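You operate a simulated robot arm through the tools that you are given. There is no shell and no other tool. Be economical: measure what you need, move in short steps, check, and stop when the job is done.

You run a simulated robot arm. Do the job below in one go: nothing can be reset, and whatever is moved stays where it is left.

Task
The panel is in test mode: try the pull station and reset it with its key.
Fine: key back in its holder; then open the panel, acknowledge, reset, end test mode and shut it. Set down upright: station key.

Only the result counts: the job must be done as asked and must still hold three seconds after the hand-in. Knocking over, shifting, dropping, spilling or breaking anything else fails it.

Robot
A 7-joint arm with a two-finger parallel gripper on a trunk, on a base that drives. Base frame: it is fixed to the floor where the robot stands at the start and does not move with it; the origin is under the middle of the robot, x ahead of it, y to its left, z up. Lengths are in mm, angles in rad, forces in N, time in s.
With the tool pointing down near the work surface it reaches from about 340 to 780 mm from the robot's upright axis, wherever it stands. Its first joint turns from -2.897 to 2.897 rad. Places, roughly: acknowledge button [700, -300, 1300]; black lead [600, -500, 1100]; flow zone switch [600, -400, 1300]; horn dial [1900, 1600, 1800]; horn switch [1900, 1600, 1700]; mains switch [500, -500, 1100]; panel door [600, -400, 1200]; pull bar [900, 0, 1000]; pull zone switch [700, -300, 1300]; red lead [700, -300, 1100]; reset button [600, -400, 1300]; smoke zone switch [600, -400, 1300]; station key [1500, 1250, 1000]; station lock [900, 0, 900]; test button [600, -500, 1300]; valve zone switch [500, -500, 1300]. Payload 3.91 kg.
Tool frame: the origin (TCP) lies between the finger pads and is the grasp point; the fingertips stand 30 mm ahead of it; z points along the fingers, y is the line along which they close. Largest opening 110 mm; finger width 20, thickness 10; the body of the gripper, 48 by 112 mm, starts 55 mm behind the TCP.
Orientation is that of the tool frame in the base frame, as a unit quaternion [x, y, z, w]. With the fingers straight down and closing along the base's y, the tool's x points along the base's -x, its y along +y and its z along -z.

Tools
- The arm moves only by the tool servo_tool. Its argument "series" is a list of rows, each a list of 7 numbers: the shift along the tool's x, y, z in units of 150 mm (1.0 is 150 mm), then the turn, a rotation vector about the tool's x, y, z in units of 45 degrees (1.0 is 45 degrees), then the finger opening in mm, from 0 to 110. In form: [[x, y, z, ax, ay, az, claw], ...]. A call has 1 to 10 rows; each row is the pose to reach, as a shift and turn from the pose commanded when the call began, along the tool's axes at that moment. A call with a number of a shift or a turn outside -1 to 1 is refused whole. Each row takes 0.2 s and may step no farther than 50 mm and 0.15 rad from the row before; otherwise, or with a gripper value out of range, the whole call is refused. A pose out of reach is approached as far as the arm can. The call stops where the force on the tool passes 90 N (or 10 N more than at its start, if that is more) or the arm is blocked; 0.2 s more then pass. The fingers move at their own pace (about 153 mm/s each) and stop on an object; they squeeze with about 27 N. The grip force told is the motor's: it shows also when the fingers shut on nothing. Time passes only in rows, and 0.2 s behind the last, so rows that repeat a pose let the fingers close. The reply holds the time, the measured pose of the TCP, the force on the tool along the base axes, the opening and the grip force, in the units named above and with some noise, with the torque about the TCP (base axes, N m) and any sound that the robot's microphone picked up.
- Cameras (640 x 400 px; columns grow to the right, rows downward): "scene" is now at [4.7, 106.6, 1616.2]; the picture's right is [-0.54, -0.84, 0.00], its down [-0.46, 0.29, -0.84] and it looks along [0.71, -0.45, -0.54] (base axes); focal length 280 px, centre (320, 200). "wrist" rides on the gripper at [77, 7, -114] in the tool frame; the picture's right is [-0.09, 1.00, 0.00], its down [-0.80, -0.07, -0.59] and it looks along [-0.59, -0.05, 0.80] (tool axes); focal length 270 px, centre (320, 200). There is no depth. A picture from a camera that has moved, and an enlarged one, comes with that camera's place and axes in the base frame and with its lens. The place of the scene camera against the robot may be out by one fixed shift of up to 12 mm in any direction.
- camera(camera): a new picture of that camera. No time passes.
- slide_trunk(by): slides the trunk up (or, below 0, down) by that many mm; the arm and the scene camera ride with it, the base frame stays. It gives what a move gives, with no picture.
- roll_base(legs): drives the robot by 1 to 6 legs, each [ahead, turn to the left] in mm and rad, along the robot's own axes; the way and the turn of a leg run together, so that a leg with both is an arc; at most 1500 mm and 3.142 rad a leg. The arm and the cameras ride along, it lands a little off, and it stops where it bumps. It gives what a move gives.
- head_to(pan, tilt): turns the head with the scene camera to pan (to the left, within 2.705 rad either way) and tilt (down, from -0.506 to 1.204), counted from straight ahead of the robot. It gives what a move gives.
- enlarge(camera, box): a new picture of the part [left, top, right, bottom] of that camera's present view, enlarged. No time passes.
- finish_job(): hands the job in; it is judged then, once.

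Work in short steps. Places have to be worked out from the pictures, the camera data and where the tool is seen: move nearer, look again, correct. Check each grasp and each placing, and mend what went wrong. You have 120 turns and 78 pictures in all, those below and enlarged ones among them. Open the gripper and draw the arm clear of the work before you hand the job in, unless the task says otherwise; then end with one line.

The tools are called after "Emit:" by a JSON object that holds its "api" and its "payload". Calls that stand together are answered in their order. servo_tool: Moves the arm, as the interface text tells. Its arguments: {"type":"object","properties":{"series":{"type":"array","items":{"type":"array","items":{"type":"number"}}}},"required":["series"]} The other tools are called the same way: slide_trunk (by) slides the trunk up or down; roll_base (legs) drives the base; head_to (pan, tilt) turns the head that bears the scene camera; camera (camera) takes a picture; enlarge (camera, box) takes an enlarged picture of a part of a camera's view; finish_job () hands the job in.

At the start:

```text
time_s: 0.0
tcp_pos: [363.3, -320.5, 1395.0]
tcp_rot: [0.0, 1.0, 0.0, 0.0]
contact_force: [-0.4, 0.2, 0.4]
moment: [0.04, 0.04, -0.02]
gripper_width: 110.1
finger_force: 0.0
trunk travel left (down, up): [-575.0, 35.0]
robot x, y, heading: [1.3, -0.8, 0.002]
head pan, tilt: [-0.565, 0.571]
```

scene: 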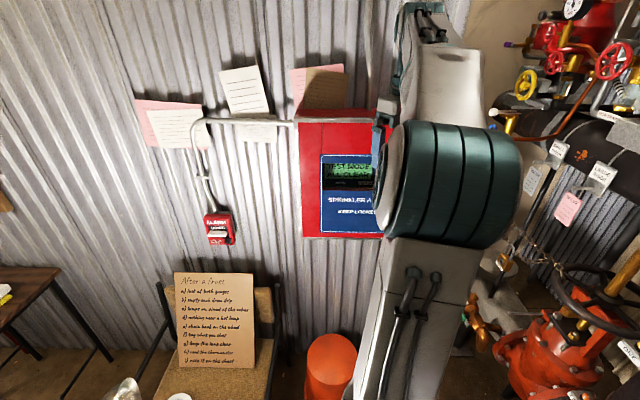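
wrist: 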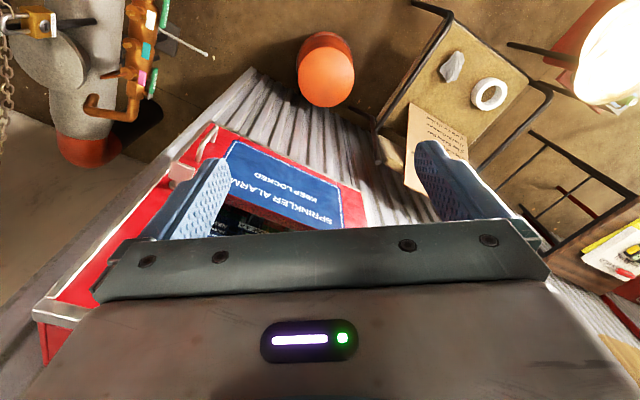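

The panel and pull station are on a slanted wall ahead. I look closer at both with enlarged pictures.

Emit:
{"api": "enlarge", "payload": {"camera": "scene", "box": [180, 190, 270, 250]}}

Emit:
{"api": "enlarge", "payload": {"camera": "scene", "box": [120, 50, 400, 250]}}

Emit:
{"api": "head_to", "payload": {"pan": 0.6, "tilt": 0.35}}

Emit:
{"api": "camera", "payload": {"camera": "scene"}}

```text
6.67 times, centred on (225, 220) of scene
camera zoom: at [4.7, 106.6, 1616.2], right [-0.54, -0.84, 0.0], down [-0.46, 0.29, -0.84], along [0.71, -0.45, -0.54], focal length 1869 px, centre (953, 67)
```

zoom: 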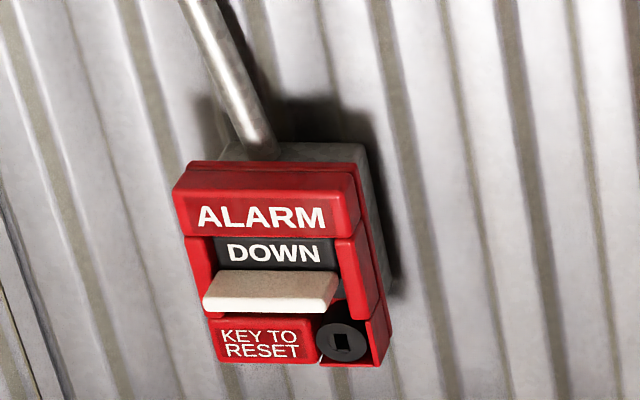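

```text
2.00 times, centred on (260, 150) of scene
camera zoom: at [4.7, 106.6, 1616.2], right [-0.54, -0.84, 0.0], down [-0.46, 0.29, -0.84], along [0.71, -0.45, -0.54], focal length 561 px, centre (440, 300)
```

zoom: 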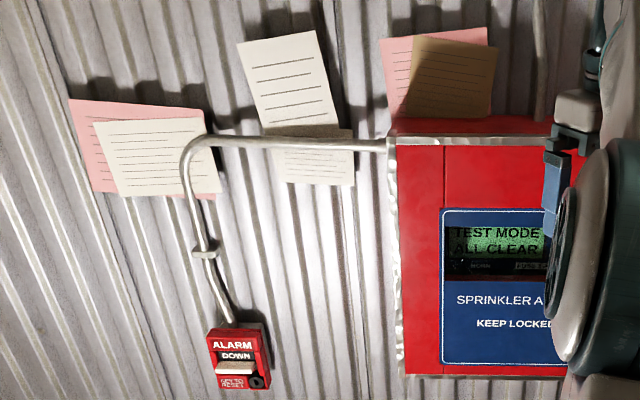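

```text
time_s: 1.4
tcp_pos: [364.2, -318.8, 1395.5]
tcp_rot: [0.0, 1.0, 0.0, 0.0]
contact_force: [0.4, -0.2, -0.1]
moment: [0.01, -0.01, 0.02]
gripper_width: 110.0
finger_force: 0.1
trunk travel left (down, up): [-575.0, 35.0]
robot x, y, heading: [2.9, 0.2, -0.003]
head pan, tilt: [0.6, 0.351]
```

```text
73 pictures are left
camera scene: at [6.2, 206.9, 1636.3], right [0.56, -0.83, 0.0], down [-0.28, -0.19, -0.94], along [0.78, 0.53, -0.34], focal length 280 px, centre (320, 200)
```

scene: 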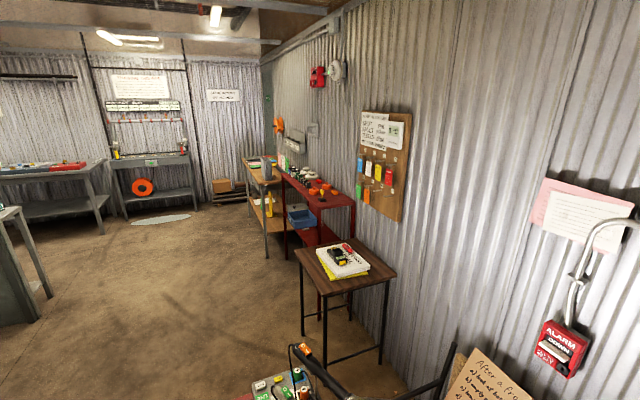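

I look closer at the key board, red bench, table and horn.

Emit:
{"api": "enlarge", "payload": {"camera": "scene", "box": [340, 100, 420, 220]}}

Emit:
{"api": "enlarge", "payload": {"camera": "scene", "box": [240, 140, 400, 240]}}

Emit:
{"api": "enlarge", "payload": {"camera": "scene", "box": [300, 55, 356, 90]}}

```text
3.33 times, centred on (380, 160) of scene
camera zoom: at [6.2, 206.9, 1636.3], right [0.56, -0.83, 0.0], down [-0.28, -0.19, -0.94], along [0.78, 0.53, -0.34], focal length 935 px, centre (120, 333)
```

zoom: 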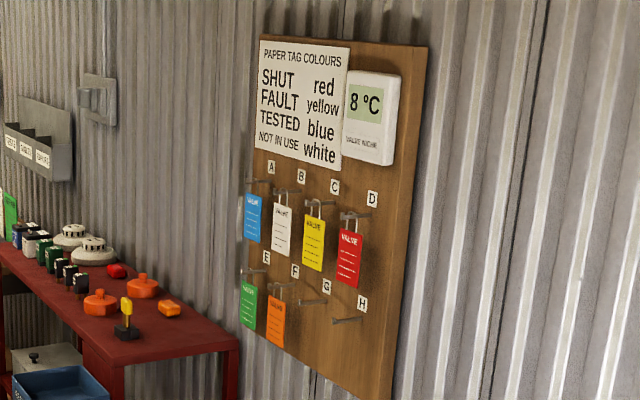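

```text
4.00 times, centred on (320, 190) of scene
camera zoom: at [6.2, 206.9, 1636.3], right [0.56, -0.83, 0.0], down [-0.28, -0.19, -0.94], along [0.78, 0.53, -0.34], focal length 1122 px, centre (320, 240)
```

zoom: 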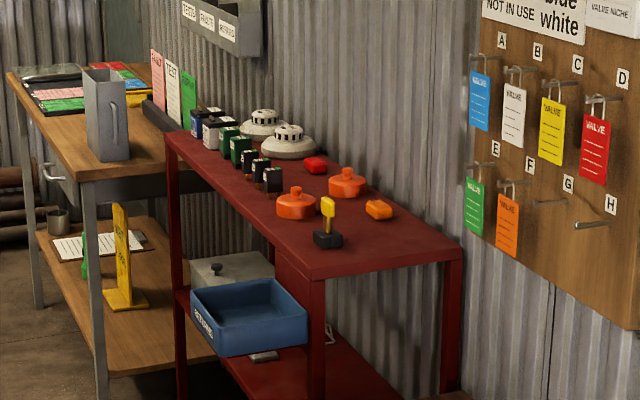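

```text
11.43 times, centred on (328, 72) of scene
camera zoom: at [6.2, 206.9, 1636.3], right [0.56, -0.83, 0.0], down [-0.28, -0.19, -0.94], along [0.78, 0.53, -0.34], focal length 3205 px, centre (229, 1657)
```

zoom: 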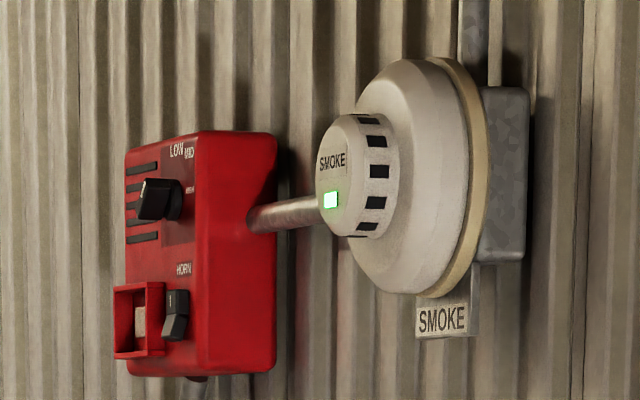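

The key looks like the yellow-topped item standing in a black block on the red bench. There is something low in the way at front-left; I check the floor for driving.

Emit:
{"api": "head_to", "payload": {"pan": 0.7, "tilt": 0.95}}

Emit:
{"api": "camera", "payload": {"camera": "scene"}}

Emit:
{"api": "head_to", "payload": {"pan": -0.3, "tilt": 0.8}}

Emit:
{"api": "camera", "payload": {"camera": "scene"}}

```text
time_s: 2.4
tcp_pos: [362.6, -321.0, 1396.2]
tcp_rot: [0.001, 1.0, 0.0, 0.0]
contact_force: [0.1, -0.9, 0.6]
moment: [-0.03, -0.02, -0.02]
gripper_width: 109.9
finger_force: 0.1
trunk travel left (down, up): [-575.0, 35.0]
robot x, y, heading: [-0.5, -0.3, 0.002]
head pan, tilt: [0.7, 0.949]
```

```text
69 pictures are left
camera scene: at [-15.0, 201.2, 1585.2], right [0.64, -0.77, 0.0], down [-0.62, -0.52, -0.58], along [0.45, 0.38, -0.81], focal length 280 px, centre (320, 200)
```

scene: 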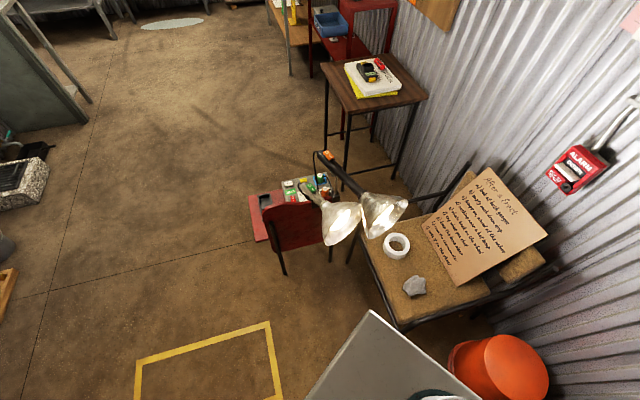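

```text
time_s: 3.6
tcp_pos: [362.7, -319.8, 1396.7]
tcp_rot: [0.0, 1.0, 0.0, 0.0]
contact_force: [0.2, 0.1, 0.0]
moment: [0.0, -0.04, 0.0]
gripper_width: 110.2
finger_force: 0.1
trunk travel left (down, up): [-575.0, 35.0]
robot x, y, heading: [4.1, 0.1, -0.002]
head pan, tilt: [-0.3, 0.799]
```

```text
68 pictures are left
camera scene: at [6.4, 130.6, 1596.6], right [-0.29, -0.96, 0.0], down [-0.69, 0.21, -0.7], along [0.67, -0.21, -0.72], focal length 280 px, centre (320, 200)
```

scene: 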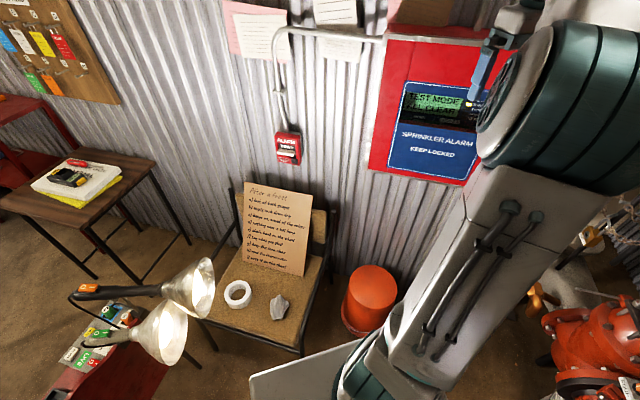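

Station lies nearly straight ahead, roughly (780,10,1050). I turn the tool toward the wall in steps, beginning with yaw and a shift to the left.

Emit:
{"api": "servo_tool", "payload": {"series": [[0, 0.25, 0, 0, 0, 0.18, 60], [0, 0.5, 0, 0, 0, 0.36, 20], [0, 0.75, 0, 0, 0, 0.54, 0], [0, 1, 0, 0, 0, 0.72, 0]]}}

Emit:
{"api": "servo_tool", "payload": {"series": [[0, 0.15, 0, 0, -0.17, 0, 0], [0, 0.3, 0, 0, -0.34, 0, 0], [0, 0.45, 0, 0, -0.51, 0, 0], [0, 0.6, 0, 0, -0.68, 0, 0], [0, 0.8, 0, 0, -0.85, 0, 0], [0, 1, 0, 0, -1, 0, 0]]}}

Emit:
{"api": "servo_tool", "payload": {"series": [[0, 0, 0, 0, -0.17, 0, 0], [0, 0, 0, 0, -0.34, 0, 0], [0, 0, 0, 0, -0.51, 0, 0], [0, 0, 0, 0, -0.68, 0, 0], [0, 0, 0, 0, -0.85, 0, 0], [0, 0, 0, 0, -1, 0, 0]]}}

Emit:
{"api": "slide_trunk", "payload": {"by": -320}}

Emit:
{"api": "camera", "payload": {"camera": "wrist"}}

```text
time_s: 4.7
tcp_pos: [361.7, -169.9, 1396.9]
tcp_rot: [0.281, 0.96, 0.0, 0.0]
contact_force: [-0.5, -0.8, -1.2]
moment: [0.01, 0.0, -0.02]
gripper_width: 0.0
finger_force: 27.3
trunk travel left (down, up): [-575.0, 35.0]
robot x, y, heading: [-2.9, 0.1, 0.002]
head pan, tilt: [-0.3, 0.799]
```

```text
time_s: 6.0
tcp_pos: [444.1, -43.2, 1395.8]
tcp_rot: [0.257, 0.887, -0.106, 0.369]
contact_force: [0.5, 0.2, 0.1]
moment: [-0.05, 0.01, 0.02]
gripper_width: 0.1
finger_force: 26.7
trunk travel left (down, up): [-575.0, 35.0]
robot x, y, heading: [0.6, 1.4, -0.0]
head pan, tilt: [-0.3, 0.799]
```

```text
time_s: 6.9
tcp_pos: [480.6, 21.1, 1342.9]
tcp_rot: [0.158, 0.851, -0.073, 0.495]
contact_force: [0.0, 0.1, -0.1]
moment: [0.0, -0.03, -0.01]
gripper_width: 0.0
finger_force: 27.4
trunk travel left (down, up): [-575.0, 35.0]
robot x, y, heading: [1.5, 2.8, 0.003]
head pan, tilt: [-0.3, 0.799]
stopped in row 4: the arm was blocked; the commanded pose is now the measured one
```

```text
time_s: 10.1
tcp_pos: [481.6, 20.1, 1022.9]
tcp_rot: [0.159, 0.852, -0.073, 0.494]
contact_force: [-0.6, 0.3, 0.3]
moment: [0.01, -0.02, 0.03]
gripper_width: 0.1
finger_force: 26.7
trunk travel left (down, up): [-255.0, 355.0]
robot x, y, heading: [-0.4, -1.0, 0.001]
head pan, tilt: [-0.3, 0.799]
```

```text
67 pictures are left
camera wrist: at [355.2, 73.1, 1013.2], right [0.38, 0.92, 0.11], down [-0.14, -0.06, 0.99], along [0.91, -0.39, 0.11], focal length 270 px, centre (320, 200)
```

wrist: 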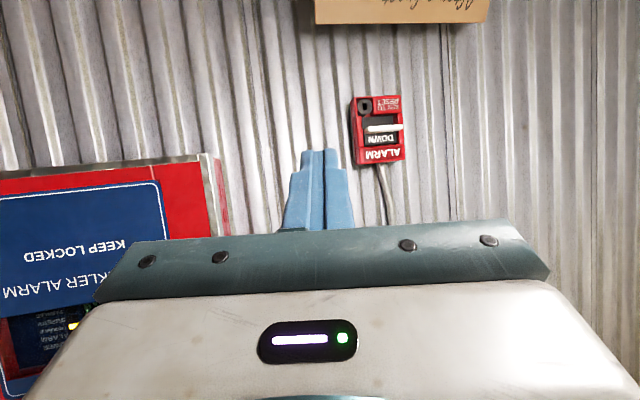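

The pitch was limited at this close range; the bar seems at about (890,-5,950). I move the TCP forward and then finish turning to face the wall.

Emit:
{"api": "servo_tool", "payload": {"series": [[-0.1, 0.15, 0.26, 0, 0, 0, 0], [-0.2, 0.3, 0.53, 0, 0, 0, 0], [-0.29, 0.44, 0.79, 0, 0, 0, 0], [-0.29, 0.44, 0.79, 0.07, -0.16, 0.01, 0], [-0.29, 0.44, 0.79, 0.14, -0.32, 0.02, 0], [-0.29, 0.44, 0.79, 0.21, -0.48, 0.03, 0], [-0.29, 0.44, 0.79, 0.29, -0.67, 0.034, 0]]}}

Emit:
{"api": "camera", "payload": {"camera": "wrist"}}

```text
refused: row 7 steps farther than a row can; nothing moved
```

```text
66 pictures are left
camera wrist: at [355.2, 73.1, 1013.2], right [0.38, 0.92, 0.11], down [-0.14, -0.06, 0.99], along [0.91, -0.39, 0.11], focal length 270 px, centre (320, 200)
```

wrist: 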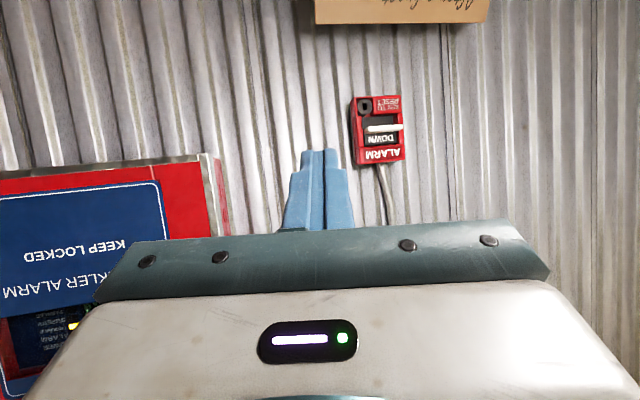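

The last step was too large; I even out the rotation steps.

Emit:
{"api": "servo_tool", "payload": {"series": [[-0.1, 0.15, 0.26, 0, 0, 0, 0], [-0.2, 0.3, 0.53, 0, 0, 0, 0], [-0.29, 0.44, 0.79, 0, 0, 0, 0], [-0.29, 0.44, 0.79, 0.06, -0.134, 0.007, 0], [-0.29, 0.44, 0.79, 0.12, -0.268, 0.014, 0], [-0.29, 0.44, 0.79, 0.175, -0.402, 0.02, 0], [-0.29, 0.44, 0.79, 0.23, -0.536, 0.027, 0], [-0.29, 0.44, 0.79, 0.29, -0.67, 0.034, 0]]}}

Emit:
{"api": "camera", "payload": {"camera": "wrist"}}

```text
time_s: 11.9
tcp_pos: [620.4, 41.0, 1003.3]
tcp_rot: [0.199, 0.677, -0.201, 0.68]
contact_force: [0.0, -0.6, 0.0]
moment: [0.01, -0.01, 0.02]
gripper_width: 0.0
finger_force: 26.9
trunk travel left (down, up): [-255.0, 355.0]
robot x, y, heading: [-1.3, 2.4, 0.006]
head pan, tilt: [-0.3, 0.799]
```

```text
65 pictures are left
camera wrist: at [529.3, 107.2, 926.4], right [0.54, 0.84, 0.09], down [-0.54, 0.27, 0.8], along [0.64, -0.48, 0.6], focal length 270 px, centre (320, 200)
```

wrist: 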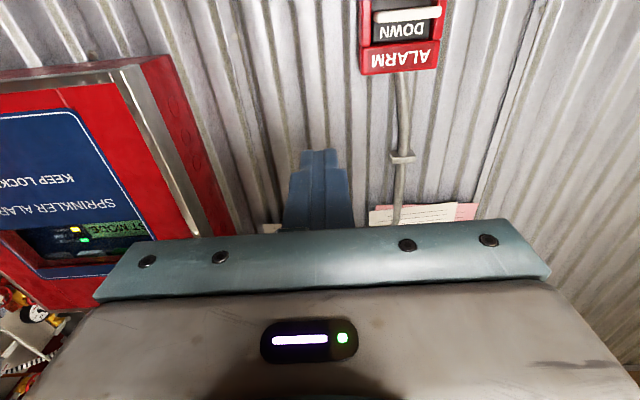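

Two wrist views triangulate the bar at about (853,0,950). I move in front of it just above (short of contact) and check with the scene camera.

Emit:
{"api": "servo_tool", "payload": {"series": [[0, 0.2, 0.2, 0, 0, 0, 0], [0, 0.4, 0.4, 0, 0, 0, 0], [0, 0.6, 0.6, 0, 0, 0, 0], [0, 0.613, 0.8, 0, 0, 0, 0]]}}

Emit:
{"api": "head_to", "payload": {"pan": -0.15, "tilt": 0.4}}

Emit:
{"api": "enlarge", "payload": {"camera": "scene", "box": [240, 100, 400, 200]}}

Emit:
{"api": "camera", "payload": {"camera": "wrist"}}

```text
time_s: 12.9
tcp_pos: [771.6, 54.8, 1004.7]
tcp_rot: [0.199, 0.678, -0.201, 0.679]
contact_force: [-0.8, 0.2, -0.2]
moment: [-0.02, 0.02, 0.03]
gripper_width: 0.3
finger_force: 26.7
trunk travel left (down, up): [-255.0, 355.0]
robot x, y, heading: [2.7, -1.9, 0.001]
head pan, tilt: [-0.3, 0.799]
```

```text
time_s: 13.8
tcp_pos: [770.4, 53.2, 1003.0]
tcp_rot: [0.2, 0.677, -0.201, 0.679]
contact_force: [-0.1, 0.0, 0.4]
moment: [0.01, -0.02, 0.01]
gripper_width: 0.1
finger_force: 27.4
trunk travel left (down, up): [-255.0, 355.0]
robot x, y, heading: [1.6, 1.0, -0.002]
head pan, tilt: [-0.15, 0.4]
```

```text
4.00 times, centred on (320, 150) of scene
camera zoom: at [21.0, 140.7, 1311.7], right [-0.15, -0.99, 0.0], down [-0.39, 0.06, -0.92], along [0.91, -0.14, -0.39], focal length 1122 px, centre (320, 400)
```

zoom: 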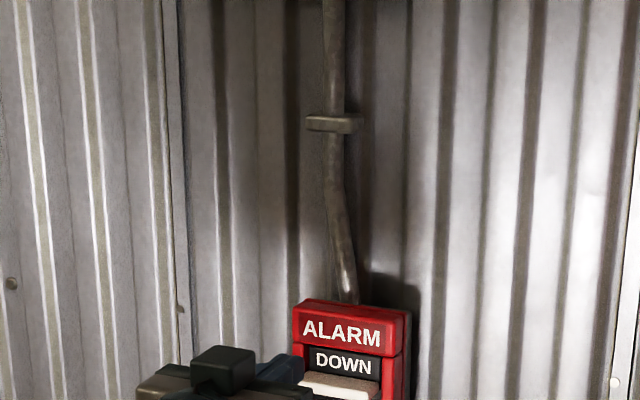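

```text
63 pictures are left
camera wrist: at [679.3, 120.9, 926.1], right [0.54, 0.84, 0.09], down [-0.54, 0.27, 0.8], along [0.65, -0.48, 0.59], focal length 270 px, centre (320, 200)
```

wrist: 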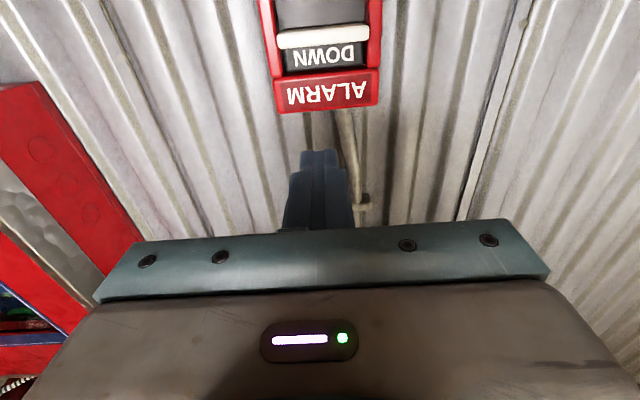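

Better estimate: bar at (886,-11,949), wall distance 750. I bring the fingertips just ahead of the bar's front edge and slightly above its top.

Emit:
{"api": "servo_tool", "payload": {"series": [[0.06, 0.05, 0.22, 0, 0, 0, 0], [0.13, 0.05, 0.44, 0, 0, 0, 0], [0.18, 0.05, 0.62, 0, 0, 0, 0]]}}

Emit:
{"api": "enlarge", "payload": {"camera": "scene", "box": [260, 150, 380, 225]}}

Emit:
{"api": "enlarge", "payload": {"camera": "wrist", "box": [200, 0, 440, 160]}}

```text
time_s: 14.6
tcp_pos: [852.5, 8.5, 975.3]
tcp_rot: [0.2, 0.677, -0.202, 0.679]
contact_force: [0.1, -0.2, -0.4]
moment: [0.01, 0.06, 0.0]
gripper_width: 0.0
finger_force: 27.0
trunk travel left (down, up): [-255.0, 355.0]
robot x, y, heading: [4.5, 0.4, 0.003]
head pan, tilt: [-0.15, 0.4]
```

```text
5.33 times, centred on (320, 188) of scene
camera zoom: at [21.0, 140.7, 1311.7], right [-0.15, -0.99, 0.0], down [-0.38, 0.06, -0.92], along [0.91, -0.14, -0.39], focal length 1496 px, centre (320, 267)
```

zoom: 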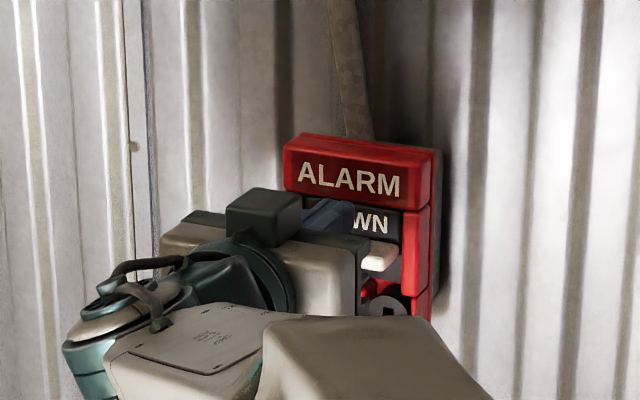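

```text
2.50 times, centred on (320, 80) of wrist
camera zoom: at [760.7, 75.3, 898.4], right [0.54, 0.84, 0.09], down [-0.54, 0.27, 0.8], along [0.65, -0.48, 0.59], focal length 676 px, centre (320, 500)
```

zoom: 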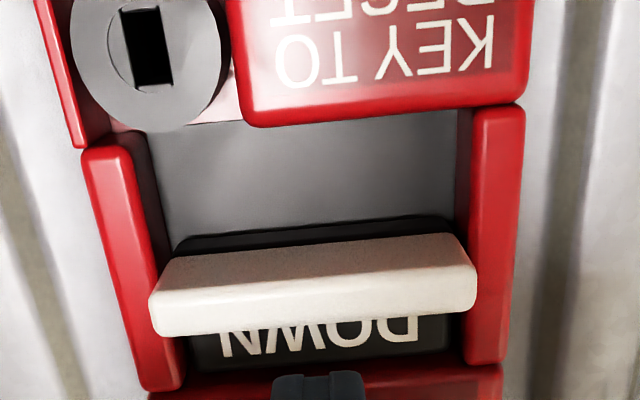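

Fingertips are just above the bar. I advance 15 mm and push down.

Emit:
{"api": "servo_tool", "payload": {"series": [[0.04, 0, 0.05, 0, 0, 0, 0], [0.04, 0, 0.12, 0, 0, 0, 0], [0.12, 0, 0.12, 0, 0, 0, 0], [0.2, 0, 0.12, 0, 0, 0, 0], [0.3, 0, 0.12, 0, 0, 0, 0], [0.4, 0, 0.12, 0, 0, 0, 0]]}}

Emit:
{"api": "enlarge", "payload": {"camera": "wrist", "box": [200, 0, 440, 160]}}

```text
time_s: 16.0
tcp_pos: [866.1, -1.3, 938.7]
tcp_rot: [0.202, 0.666, -0.201, 0.689]
contact_force: [22.3, 8.5, 63.7]
moment: [-0.15, -0.41, 0.1]
gripper_width: 0.0
finger_force: 27.1
trunk travel left (down, up): [-255.0, 355.0]
robot x, y, heading: [1.4, 2.2, 0.001]
head pan, tilt: [-0.15, 0.4]
```

```text
2.50 times, centred on (320, 80) of wrist
camera zoom: at [777.6, 64.8, 858.3], right [0.54, 0.84, 0.1], down [-0.56, 0.27, 0.78], along [0.63, -0.48, 0.62], focal length 676 px, centre (320, 500)
```

zoom: 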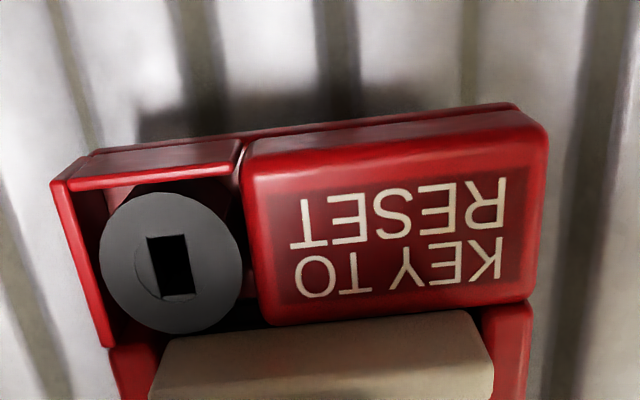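

The bar moved down to its stop (63 N) about 25 mm. I lift slightly, withdraw, and check the bar stays down.

Emit:
{"api": "servo_tool", "payload": {"series": [[-0.1, 0, 0, 0, 0, 0, 0], [-0.1, 0, -0.25, 0, 0, 0, 0], [-0.1, 0, -0.5, 0, 0, 0, 0], [-0.1, 0, -0.75, 0, 0, 0, 0], [-0.1, 0, -1, 0, 0, 0, 0]]}}

Emit:
{"api": "enlarge", "payload": {"camera": "wrist", "box": [200, 0, 440, 160]}}

Emit:
{"api": "camera", "payload": {"camera": "scene"}}

```text
time_s: 17.2
tcp_pos: [743.1, 80.8, 933.5]
tcp_rot: [0.2, 0.678, -0.201, 0.678]
contact_force: [0.5, -0.3, -0.1]
moment: [-0.02, 0.02, -0.04]
gripper_width: 0.0
finger_force: 26.9
trunk travel left (down, up): [-255.0, 355.0]
robot x, y, heading: [2.4, -3.6, -0.001]
head pan, tilt: [-0.15, 0.4]
```

```text
2.50 times, centred on (320, 80) of wrist
camera zoom: at [651.3, 147.4, 855.6], right [0.54, 0.84, 0.09], down [-0.54, 0.27, 0.8], along [0.65, -0.48, 0.59], focal length 676 px, centre (320, 500)
```

zoom: 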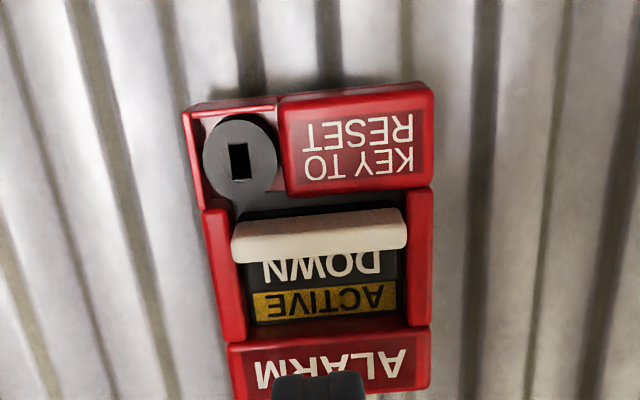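

```text
58 pictures are left
camera scene: at [21.0, 140.7, 1311.6], right [-0.15, -0.99, 0.0], down [-0.39, 0.06, -0.92], along [0.91, -0.14, -0.39], focal length 280 px, centre (320, 200)
```

scene: 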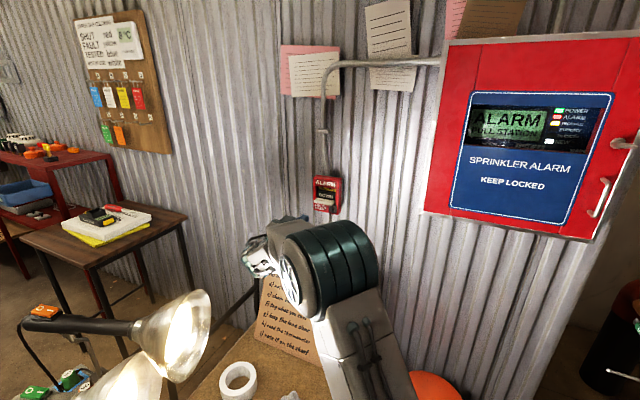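

"ACTIVE" shows and the panel displays "ALARM PULL STATION". Now I retract the arm to a compact, downward pose for driving.

Emit:
{"api": "servo_tool", "payload": {"series": [[0, -0.2, -0.2, 0, 0, 0, 0], [0, -0.4, -0.4, 0, 0, 0, 0], [0, -0.65, -0.6, 0, 0, 0, 0], [0, -0.8, -0.75, 0, 0.1, 0, 0], [0, -0.8, -0.75, 0, 0.28, 0, 0], [0, -0.8, -0.75, 0, 0.46, 0, 0], [0, -0.8, -0.75, 0, 0.64, 0, 0], [0, -0.8, -0.75, 0, 0.82, 0, 0], [0, -0.8, -0.75, 0, 1, 0, 0]]}}

Emit:
{"api": "servo_tool", "payload": {"series": [[0.1, -0.2, -0.1, 0, 0.18, 0, 0], [0.2, -0.4, -0.2, 0, 0.36, 0, 0], [0.3, -0.6, -0.3, 0, 0.54, 0, 0], [0.4, -0.7, -0.4, 0, 0.72, 0, 0], [0.4, -0.7, -0.4, 0, 0.9, 0, 0], [0.4, -0.7, -0.4, 0, 1, 0, 0]]}}

Emit:
{"api": "slide_trunk", "payload": {"by": 200}}

Emit:
{"api": "head_to", "payload": {"pan": 1.0, "tilt": 0.8}}

Emit:
{"api": "camera", "payload": {"camera": "scene"}}

```text
time_s: 19.2
tcp_pos: [582.1, 40.1, 933.0]
tcp_rot: [0.261, 0.886, -0.109, 0.368]
contact_force: [0.3, 0.9, 0.2]
moment: [-0.02, -0.02, 0.01]
gripper_width: 0.2
finger_force: 26.8
trunk travel left (down, up): [-255.0, 355.0]
robot x, y, heading: [-2.0, 2.3, -0.006]
head pan, tilt: [-0.15, 0.4]
```

```text
time_s: 20.6
tcp_pos: [454.9, -1.7, 931.8]
tcp_rot: [0.283, 0.959, -0.001, -0.001]
contact_force: [-1.2, -0.1, 0.5]
moment: [0.01, 0.01, -0.04]
gripper_width: 0.2
finger_force: 26.9
trunk travel left (down, up): [-255.0, 355.0]
robot x, y, heading: [0.0, -1.4, 0.0]
head pan, tilt: [-0.15, 0.4]
```

```text
time_s: 22.7
tcp_pos: [455.0, -1.3, 1131.2]
tcp_rot: [0.283, 0.959, -0.001, 0.0]
contact_force: [-0.5, 0.7, -0.2]
moment: [-0.01, -0.03, -0.01]
gripper_width: 0.0
finger_force: 26.7
trunk travel left (down, up): [-455.0, 155.0]
robot x, y, heading: [3.5, 2.9, -0.003]
head pan, tilt: [-0.15, 0.4]
```

```text
time_s: 24.1
tcp_pos: [454.1, -1.3, 1131.0]
tcp_rot: [0.284, 0.959, -0.001, 0.001]
contact_force: [-0.3, -0.3, 0.3]
moment: [-0.01, 0.03, -0.02]
gripper_width: 0.2
finger_force: 27.3
trunk travel left (down, up): [-455.0, 155.0]
robot x, y, heading: [2.8, 0.8, 0.003]
head pan, tilt: [1.0, 0.799]
```

```text
57 pictures are left
camera scene: at [-27.0, 222.5, 1476.7], right [0.84, -0.54, 0.0], down [-0.39, -0.6, -0.7], along [0.38, 0.59, -0.72], focal length 280 px, centre (320, 200)
```

scene: 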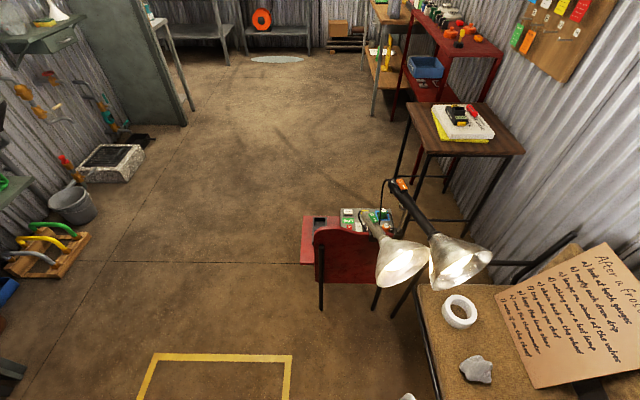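

The lamp chair is at about x 260–640, y 600–1030, so I loop wide around it: turn left, go to (-350,1350), then toward (950,1640), then face the bench.

Emit:
{"api": "roll_base", "payload": {"legs": [[0, 1.824], [1395, 0], [0, -1.604], [1330, 0], [0, -0.79]]}}

Emit:
{"api": "head_to", "payload": {"pan": 0.0, "tilt": 0.7}}

Emit:
{"api": "camera", "payload": {"camera": "scene"}}

```text
time_s: 47.8
tcp_pos: [1293.2, 1435.0, 1131.4]
tcp_rot: [0.532, 0.847, -0.001, 0.0]
contact_force: [-0.6, 0.6, -0.3]
moment: [0.0, 0.0, -0.02]
gripper_width: 0.0
finger_force: 27.1
trunk travel left (down, up): [-455.0, 155.0]
robot x, y, heading: [903.6, 1674.7, -0.546]
head pan, tilt: [1.0, 0.799]
```

```text
time_s: 49.1
tcp_pos: [1291.8, 1435.8, 1130.1]
tcp_rot: [0.532, 0.847, -0.001, 0.001]
contact_force: [0.1, 0.6, 0.0]
moment: [0.03, 0.0, 0.01]
gripper_width: 0.0
finger_force: 26.8
trunk travel left (down, up): [-455.0, 155.0]
robot x, y, heading: [904.9, 1672.1, -0.549]
head pan, tilt: [0.0, 0.7]
```

```text
56 pictures are left
camera scene: at [995.6, 1802.0, 1484.9], right [-0.52, -0.85, 0.0], down [-0.55, 0.33, -0.76], along [0.65, -0.4, -0.64], focal length 280 px, centre (320, 200)
```

scene: 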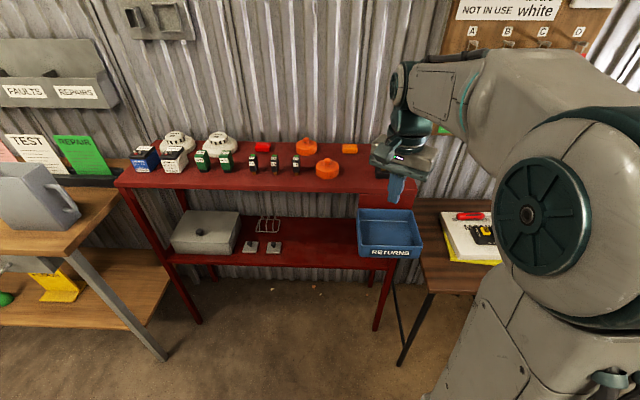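

The key is hidden behind my gripper; I use the wrist camera.

Emit:
{"api": "camera", "payload": {"camera": "wrist"}}

```text
55 pictures are left
camera wrist: at [1265.6, 1507.6, 1245.2], right [0.94, 0.35, 0.0], down [0.28, -0.75, 0.6], along [0.21, -0.56, -0.8], focal length 270 px, centre (320, 200)
```

wrist: 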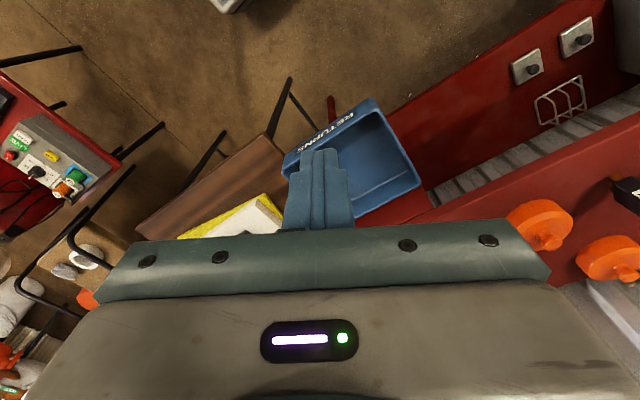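

I straighten the tool yaw to the bench and move it left and back so the scene camera can see the key.

Emit:
{"api": "servo_tool", "payload": {"series": [[0, 0, 0, 0, 0, -0.175, 60], [0, 0, 0, 0, 0, -0.35, 60], [0, 0, 0, 0, 0, -0.525, 60], [0, 0, 0, 0, 0, -0.7, 60]]}}

Emit:
{"api": "servo_tool", "payload": {"series": [[0.1, 0.3, 0, 0, 0, 0, 60], [0.2, 0.6, 0, 0, 0, 0, 60], [0.3, 0.8, 0, 0, 0, 0, 60], [0.4, 1, 0, 0, 0, 0, 60]]}}

Emit:
{"api": "camera", "payload": {"camera": "scene"}}

```text
time_s: 50.1
tcp_pos: [1292.8, 1436.1, 1130.7]
tcp_rot: [0.281, 0.96, -0.002, 0.0]
contact_force: [-0.7, 0.0, -0.1]
moment: [0.03, -0.02, 0.04]
gripper_width: 59.9
finger_force: 0.1
trunk travel left (down, up): [-455.0, 155.0]
robot x, y, heading: [904.3, 1674.1, -0.548]
head pan, tilt: [0.0, 0.7]
```

```text
time_s: 51.1
tcp_pos: [1322.4, 1595.8, 1131.8]
tcp_rot: [0.282, 0.959, -0.003, 0.001]
contact_force: [-0.9, -0.2, 0.7]
moment: [0.03, 0.03, -0.01]
gripper_width: 60.1
finger_force: 0.0
trunk travel left (down, up): [-455.0, 155.0]
robot x, y, heading: [905.8, 1672.4, -0.547]
head pan, tilt: [0.0, 0.7]
```

```text
54 pictures are left
camera scene: at [995.5, 1802.3, 1484.8], right [-0.52, -0.85, 0.0], down [-0.55, 0.33, -0.76], along [0.65, -0.4, -0.64], focal length 280 px, centre (320, 200)
```

scene: 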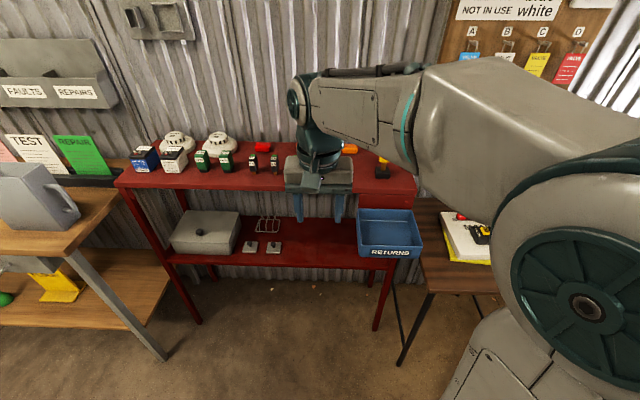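

Emit:
{"api": "enlarge", "payload": {"camera": "scene", "box": [344, 138, 424, 188]}}

```text
8.00 times, centred on (384, 163) of scene
camera zoom: at [995.5, 1802.3, 1484.8], right [-0.52, -0.85, 0.0], down [-0.55, 0.33, -0.76], along [0.65, -0.4, -0.64], focal length 2243 px, centre (-192, 496)
```

zoom: 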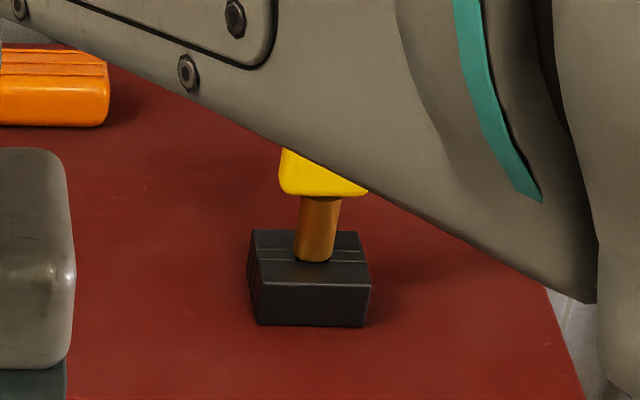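

The key (flat yellow bow wide along the wall, in a black block) sits near (1533,1231,~980). I drive 130 mm nearer and rotate the hand 90° so that the fingers close across the thin side of the bow.

Emit:
{"api": "roll_base", "payload": {"legs": [[130, 0]]}}

Emit:
{"api": "servo_tool", "payload": {"series": [[0, 0, 0, 0, 0, 0.18, 60], [0, 0, 0, 0, 0, 0.36, 60], [0, 0, 0, 0, 0, 0.54, 60], [0, 0, 0, 0, 0, 0.72, 60], [0, 0, 0, 0, 0, 0.9, 60], [0, 0, 0, 0, 0, 1, 60]]}}

Emit:
{"api": "servo_tool", "payload": {"series": [[0, 0, 0, 0, 0, 0.18, 60], [0, 0, 0, 0, 0, 0.36, 60], [0, 0, 0, 0, 0, 0.54, 60], [0, 0, 0, 0, 0, 0.72, 60], [0, 0, 0, 0, 0, 0.9, 60], [0, 0, 0, 0, 0, 1, 60]]}}

Emit:
{"api": "camera", "payload": {"camera": "wrist"}}

```text
time_s: 52.3
tcp_pos: [1433.3, 1530.2, 1130.8]
tcp_rot: [0.281, 0.96, -0.002, 0.0]
contact_force: [-0.2, -0.1, 0.0]
moment: [0.0, 0.02, 0.03]
gripper_width: 59.9
finger_force: 0.1
trunk travel left (down, up): [-455.0, 155.0]
robot x, y, heading: [1013.6, 1607.6, -0.548]
head pan, tilt: [0.0, 0.7]
```

```text
time_s: 53.7
tcp_pos: [1434.1, 1530.3, 1130.2]
tcp_rot: [0.628, 0.778, -0.003, 0.001]
contact_force: [-0.8, -0.3, -0.4]
moment: [0.01, 0.01, -0.02]
gripper_width: 60.0
finger_force: 0.0
trunk travel left (down, up): [-455.0, 155.0]
robot x, y, heading: [1016.3, 1606.9, -0.544]
head pan, tilt: [0.0, 0.7]
```

```text
time_s: 55.1
tcp_pos: [1432.0, 1528.4, 1130.9]
tcp_rot: [0.878, 0.479, -0.001, 0.002]
contact_force: [0.5, -0.8, -0.1]
moment: [0.03, 0.06, 0.03]
gripper_width: 59.7
finger_force: 0.1
trunk travel left (down, up): [-455.0, 155.0]
robot x, y, heading: [1013.8, 1608.7, -0.544]
head pan, tilt: [0.0, 0.7]
```

```text
52 pictures are left
camera wrist: at [1481.2, 1591.0, 1245.0], right [0.79, -0.61, 0.0], down [-0.49, -0.63, 0.6], along [-0.36, -0.47, -0.8], focal length 270 px, centre (320, 200)
```

wrist: 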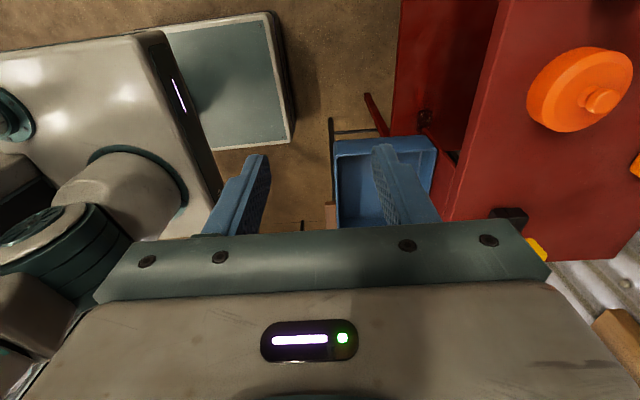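

Key appears near (1540,1235). I move over toward it at safe height.

Emit:
{"api": "servo_tool", "payload": {"series": [[-0.15, 0.25, 0, 0, 0, 0, 60], [-0.3, 0.5, 0, 0, 0, 0, 60], [-0.45, 0.75, 0, 0, 0, 0, 60], [-0.6, 1, 0, 0, 0, 0, 60]]}}

Emit:
{"api": "servo_tool", "payload": {"series": [[-0.15, 0.2, 0, 0, 0, 0, 60], [-0.3, 0.4, 0, 0, 0, 0, 60], [-0.4, 0.62, 0, 0, 0, 0, 60]]}}

Emit:
{"api": "camera", "payload": {"camera": "wrist"}}

```text
time_s: 56.1
tcp_pos: [1512.8, 1375.1, 1132.2]
tcp_rot: [0.878, 0.479, -0.001, 0.001]
contact_force: [0.1, 0.3, -0.6]
moment: [-0.03, -0.05, -0.05]
gripper_width: 60.0
finger_force: 0.1
trunk travel left (down, up): [-455.0, 155.0]
robot x, y, heading: [1017.8, 1608.2, -0.547]
head pan, tilt: [0.0, 0.7]
```

```text
time_s: 56.9
tcp_pos: [1557.9, 1273.6, 1131.7]
tcp_rot: [0.877, 0.48, -0.001, 0.001]
contact_force: [-0.8, 0.1, -0.6]
moment: [-0.01, 0.02, 0.01]
gripper_width: 60.0
finger_force: 0.2
trunk travel left (down, up): [-455.0, 155.0]
robot x, y, heading: [1019.5, 1605.5, -0.545]
head pan, tilt: [0.0, 0.7]
```

```text
51 pictures are left
camera wrist: at [1606.0, 1333.7, 1244.8], right [0.79, -0.61, 0.0], down [-0.49, -0.64, 0.6], along [-0.36, -0.47, -0.8], focal length 270 px, centre (320, 200)
```

wrist: 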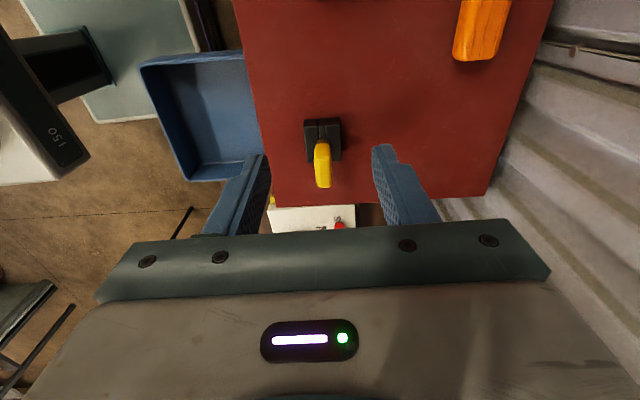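

Emit:
{"api": "enlarge", "payload": {"camera": "wrist", "box": [240, 90, 400, 210]}}

```text
3.33 times, centred on (320, 150) of wrist
camera zoom: at [1606.0, 1333.7, 1244.8], right [0.79, -0.61, 0.0], down [-0.49, -0.64, 0.6], along [-0.36, -0.47, -0.8], focal length 901 px, centre (320, 367)
```

zoom: 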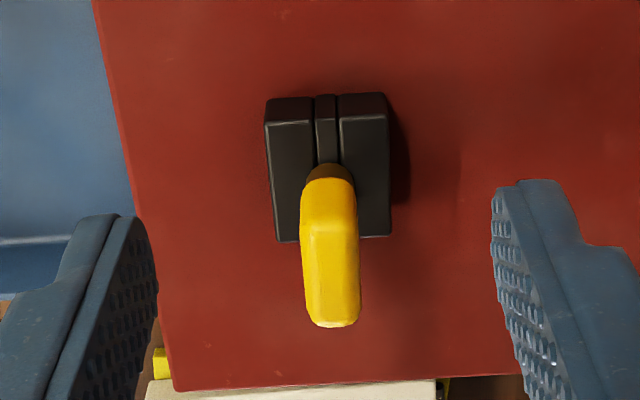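

The bow is thin along the closing axis, ~40 mm to -x of the TCP. I centre over it and lower to about z 1035, then check.

Emit:
{"api": "servo_tool", "payload": {"series": [[-0.13, 0.005, 0, 0, 0, 0, 60], [-0.267, 0.005, 0, 0, 0, 0, 60], [-0.267, 0.005, 0.2, 0, 0, 0, 60], [-0.267, 0.005, 0.4, 0, 0, 0, 60], [-0.267, 0.005, 0.64, 0, 0, 0, 60]]}}

Emit:
{"api": "enlarge", "payload": {"camera": "wrist", "box": [200, 60, 440, 240]}}

Emit:
{"api": "enlarge", "payload": {"camera": "scene", "box": [330, 130, 490, 230]}}

```text
time_s: 58.1
tcp_pos: [1539.5, 1238.3, 1035.0]
tcp_rot: [0.878, 0.48, -0.002, 0.001]
contact_force: [0.1, 0.2, -0.2]
moment: [0.0, 0.05, 0.03]
gripper_width: 60.2
finger_force: 0.1
trunk travel left (down, up): [-455.0, 155.0]
robot x, y, heading: [1014.4, 1604.4, -0.544]
head pan, tilt: [0.0, 0.7]
```

```text
2.22 times, centred on (320, 150) of wrist
camera zoom: at [1586.7, 1299.4, 1149.5], right [0.79, -0.61, 0.0], down [-0.49, -0.63, 0.6], along [-0.36, -0.47, -0.8], focal length 601 px, centre (320, 311)
```

zoom: 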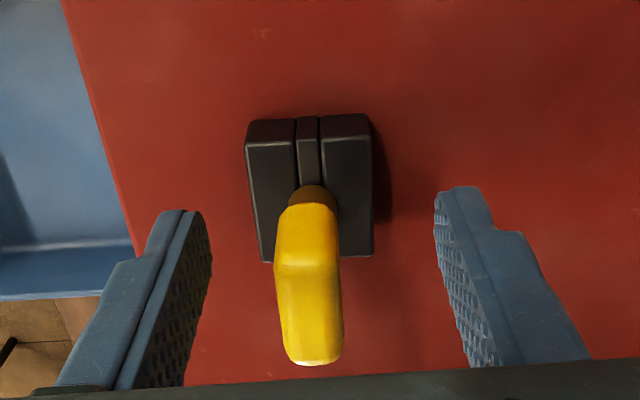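

```text
4.00 times, centred on (410, 180) of scene
camera zoom: at [1105.8, 1735.0, 1484.9], right [-0.52, -0.86, 0.0], down [-0.55, 0.33, -0.76], along [0.65, -0.4, -0.64], focal length 1122 px, centre (-40, 280)
```

zoom: 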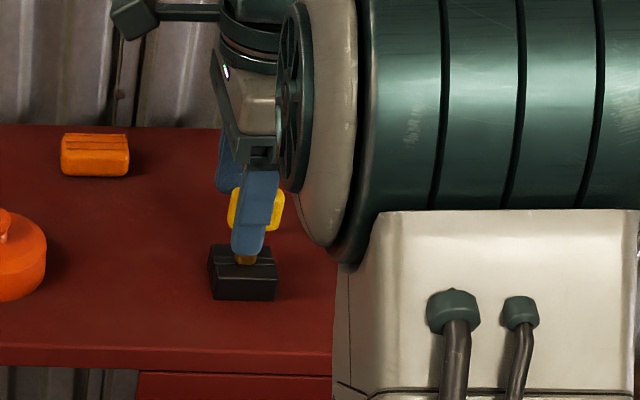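

Fingers straddle the bow; it lies ~3 mm toward -y of centre and the TCP is at the bow's lower edge. I raise 13 mm, shift, and close.

Emit:
{"api": "servo_tool", "payload": {"series": [[0, -0.02, -0.09, 0, 0, 0, 60], [0, -0.02, -0.09, 0, 0, 0, 30], [0, -0.02, -0.09, 0, 0, 0, 0], [0, -0.02, -0.09, 0, 0, 0, 0]]}}

Emit:
{"api": "enlarge", "payload": {"camera": "wrist", "box": [200, 60, 440, 240]}}

Emit:
{"api": "enlarge", "payload": {"camera": "scene", "box": [330, 130, 490, 230]}}

```text
time_s: 59.1
tcp_pos: [1536.8, 1240.8, 1049.6]
tcp_rot: [0.877, 0.481, -0.001, 0.001]
contact_force: [-0.3, 0.5, 0.2]
moment: [-0.02, -0.02, 0.04]
gripper_width: 14.9
finger_force: 26.9
trunk travel left (down, up): [-455.0, 155.0]
robot x, y, heading: [1013.0, 1604.1, -0.544]
head pan, tilt: [0.0, 0.7]
```

```text
2.22 times, centred on (320, 150) of wrist
camera zoom: at [1583.6, 1300.9, 1163.7], right [0.79, -0.61, 0.0], down [-0.49, -0.63, 0.6], along [-0.36, -0.47, -0.8], focal length 601 px, centre (320, 311)
```

zoom: 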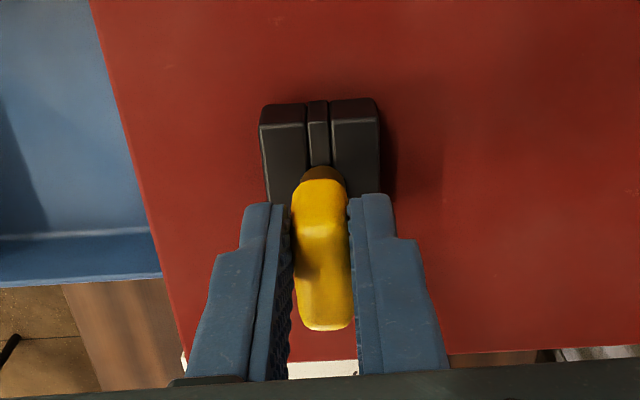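

```text
4.00 times, centred on (410, 180) of scene
camera zoom: at [1105.7, 1735.1, 1484.9], right [-0.52, -0.86, 0.0], down [-0.55, 0.33, -0.76], along [0.65, -0.4, -0.64], focal length 1122 px, centre (-40, 280)
```

zoom: 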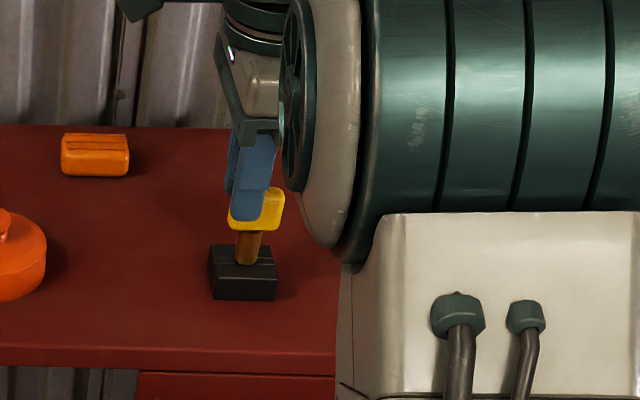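

Gripped (14.9 mm). I lift straight up and look at the key's blade.

Emit:
{"api": "servo_tool", "payload": {"series": [[0, 0, -0.1, 0, 0, 0, 0], [0, 0, -0.3, 0, 0, 0, 0], [0, 0, -0.6, 0, 0, 0, 0], [0, 0, -0.9, 0, 0, 0, 0]]}}

Emit:
{"api": "enlarge", "payload": {"camera": "wrist", "box": [200, 60, 440, 240]}}

Emit:
{"api": "enlarge", "payload": {"camera": "scene", "box": [330, 100, 490, 200]}}

```text
time_s: 60.1
tcp_pos: [1535.5, 1240.2, 1184.0]
tcp_rot: [0.877, 0.481, -0.002, 0.001]
contact_force: [-0.2, 0.4, -0.4]
moment: [-0.02, 0.0, -0.02]
gripper_width: 14.7
finger_force: 27.8
trunk travel left (down, up): [-455.0, 155.0]
robot x, y, heading: [1017.2, 1608.5, -0.541]
head pan, tilt: [0.0, 0.7]
```

```text
2.22 times, centred on (320, 150) of wrist
camera zoom: at [1583.3, 1300.3, 1298.6], right [0.79, -0.61, 0.0], down [-0.49, -0.63, 0.6], along [-0.36, -0.47, -0.8], focal length 601 px, centre (320, 311)
```

zoom: 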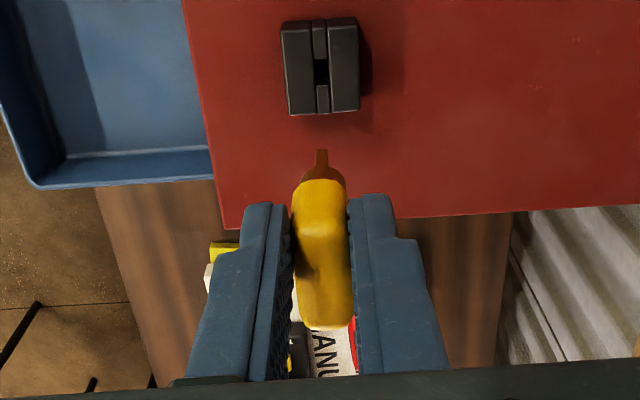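

```text
4.00 times, centred on (410, 150) of scene
camera zoom: at [1105.7, 1735.0, 1484.8], right [-0.52, -0.86, 0.0], down [-0.55, 0.33, -0.76], along [0.65, -0.4, -0.64], focal length 1122 px, centre (-40, 400)
```

zoom: 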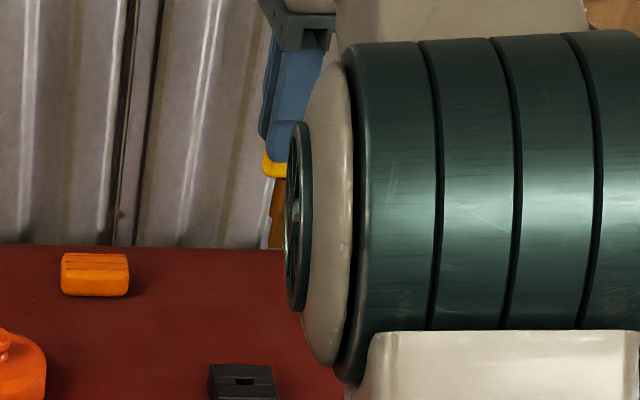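

Key is free and the holder stayed put; blade lies in the bow plane. I retract toward the robot and unwind the wrist by ~59° so it faces the wall when I return to the start stand.

Emit:
{"api": "servo_tool", "payload": {"series": [[0.05, -0.25, 0, 0, 0, 0, 0], [0.1, -0.5, 0, 0, 0, 0, 0], [0.15, -0.75, 0, 0, 0, 0, 0], [0.2, -1, 0, 0, 0, 0, 0]]}}

Emit:
{"api": "servo_tool", "payload": {"series": [[0, -0.2, 0, 0, 0, 0, 0], [0, -0.4, 0, 0, 0, -0.16, 0], [0, -0.5, 0, 0, 0, -0.33, 0], [0, -0.5, 0, 0, 0, -0.5, 0], [0, -0.5, 0, 0, 0, -0.66, 0]]}}

Emit:
{"api": "servo_tool", "payload": {"series": [[0, 0, 0, 0, 0, -0.16, 0], [0, 0, 0, 0, 0, -0.33, 0], [0, 0, 0, 0, 0, -0.5, 0], [0, 0, 0, 0, 0, -0.65, 0]]}}

Emit:
{"api": "camera", "payload": {"camera": "scene"}}

```text
time_s: 61.1
tcp_pos: [1422.3, 1348.9, 1183.6]
tcp_rot: [0.877, 0.48, 0.0, 0.001]
contact_force: [-0.1, 0.4, -0.1]
moment: [0.05, -0.05, -0.03]
gripper_width: 14.6
finger_force: 26.6
trunk travel left (down, up): [-455.0, 155.0]
robot x, y, heading: [1015.7, 1608.3, -0.546]
head pan, tilt: [0.0, 0.7]
```

```text
time_s: 62.3
tcp_pos: [1359.5, 1387.5, 1183.4]
tcp_rot: [0.724, 0.69, -0.002, 0.001]
contact_force: [0.7, 0.5, -0.8]
moment: [0.0, 0.0, 0.0]
gripper_width: 14.9
finger_force: 26.6
trunk travel left (down, up): [-455.0, 155.0]
robot x, y, heading: [1016.7, 1606.8, -0.541]
head pan, tilt: [0.0, 0.7]
```

```text
time_s: 63.3
tcp_pos: [1360.2, 1387.0, 1184.3]
tcp_rot: [0.526, 0.85, -0.001, 0.0]
contact_force: [-0.3, 0.2, -0.5]
moment: [-0.02, 0.03, 0.0]
gripper_width: 14.7
finger_force: 27.0
trunk travel left (down, up): [-455.0, 155.0]
robot x, y, heading: [1014.8, 1603.9, -0.547]
head pan, tilt: [0.0, 0.7]
```

```text
43 pictures are left
camera scene: at [1105.6, 1735.1, 1484.9], right [-0.52, -0.86, 0.0], down [-0.55, 0.33, -0.76], along [0.65, -0.4, -0.64], focal length 280 px, centre (320, 200)
```

scene: 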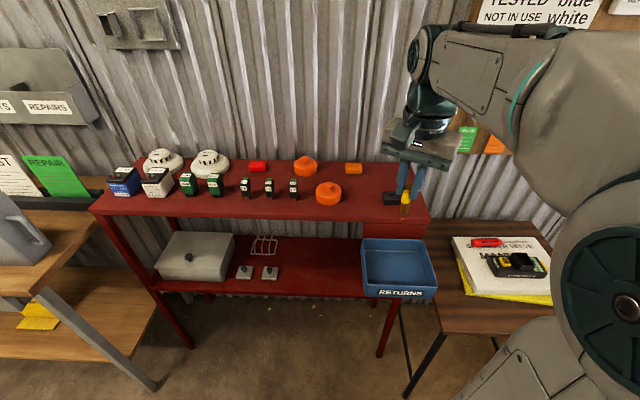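

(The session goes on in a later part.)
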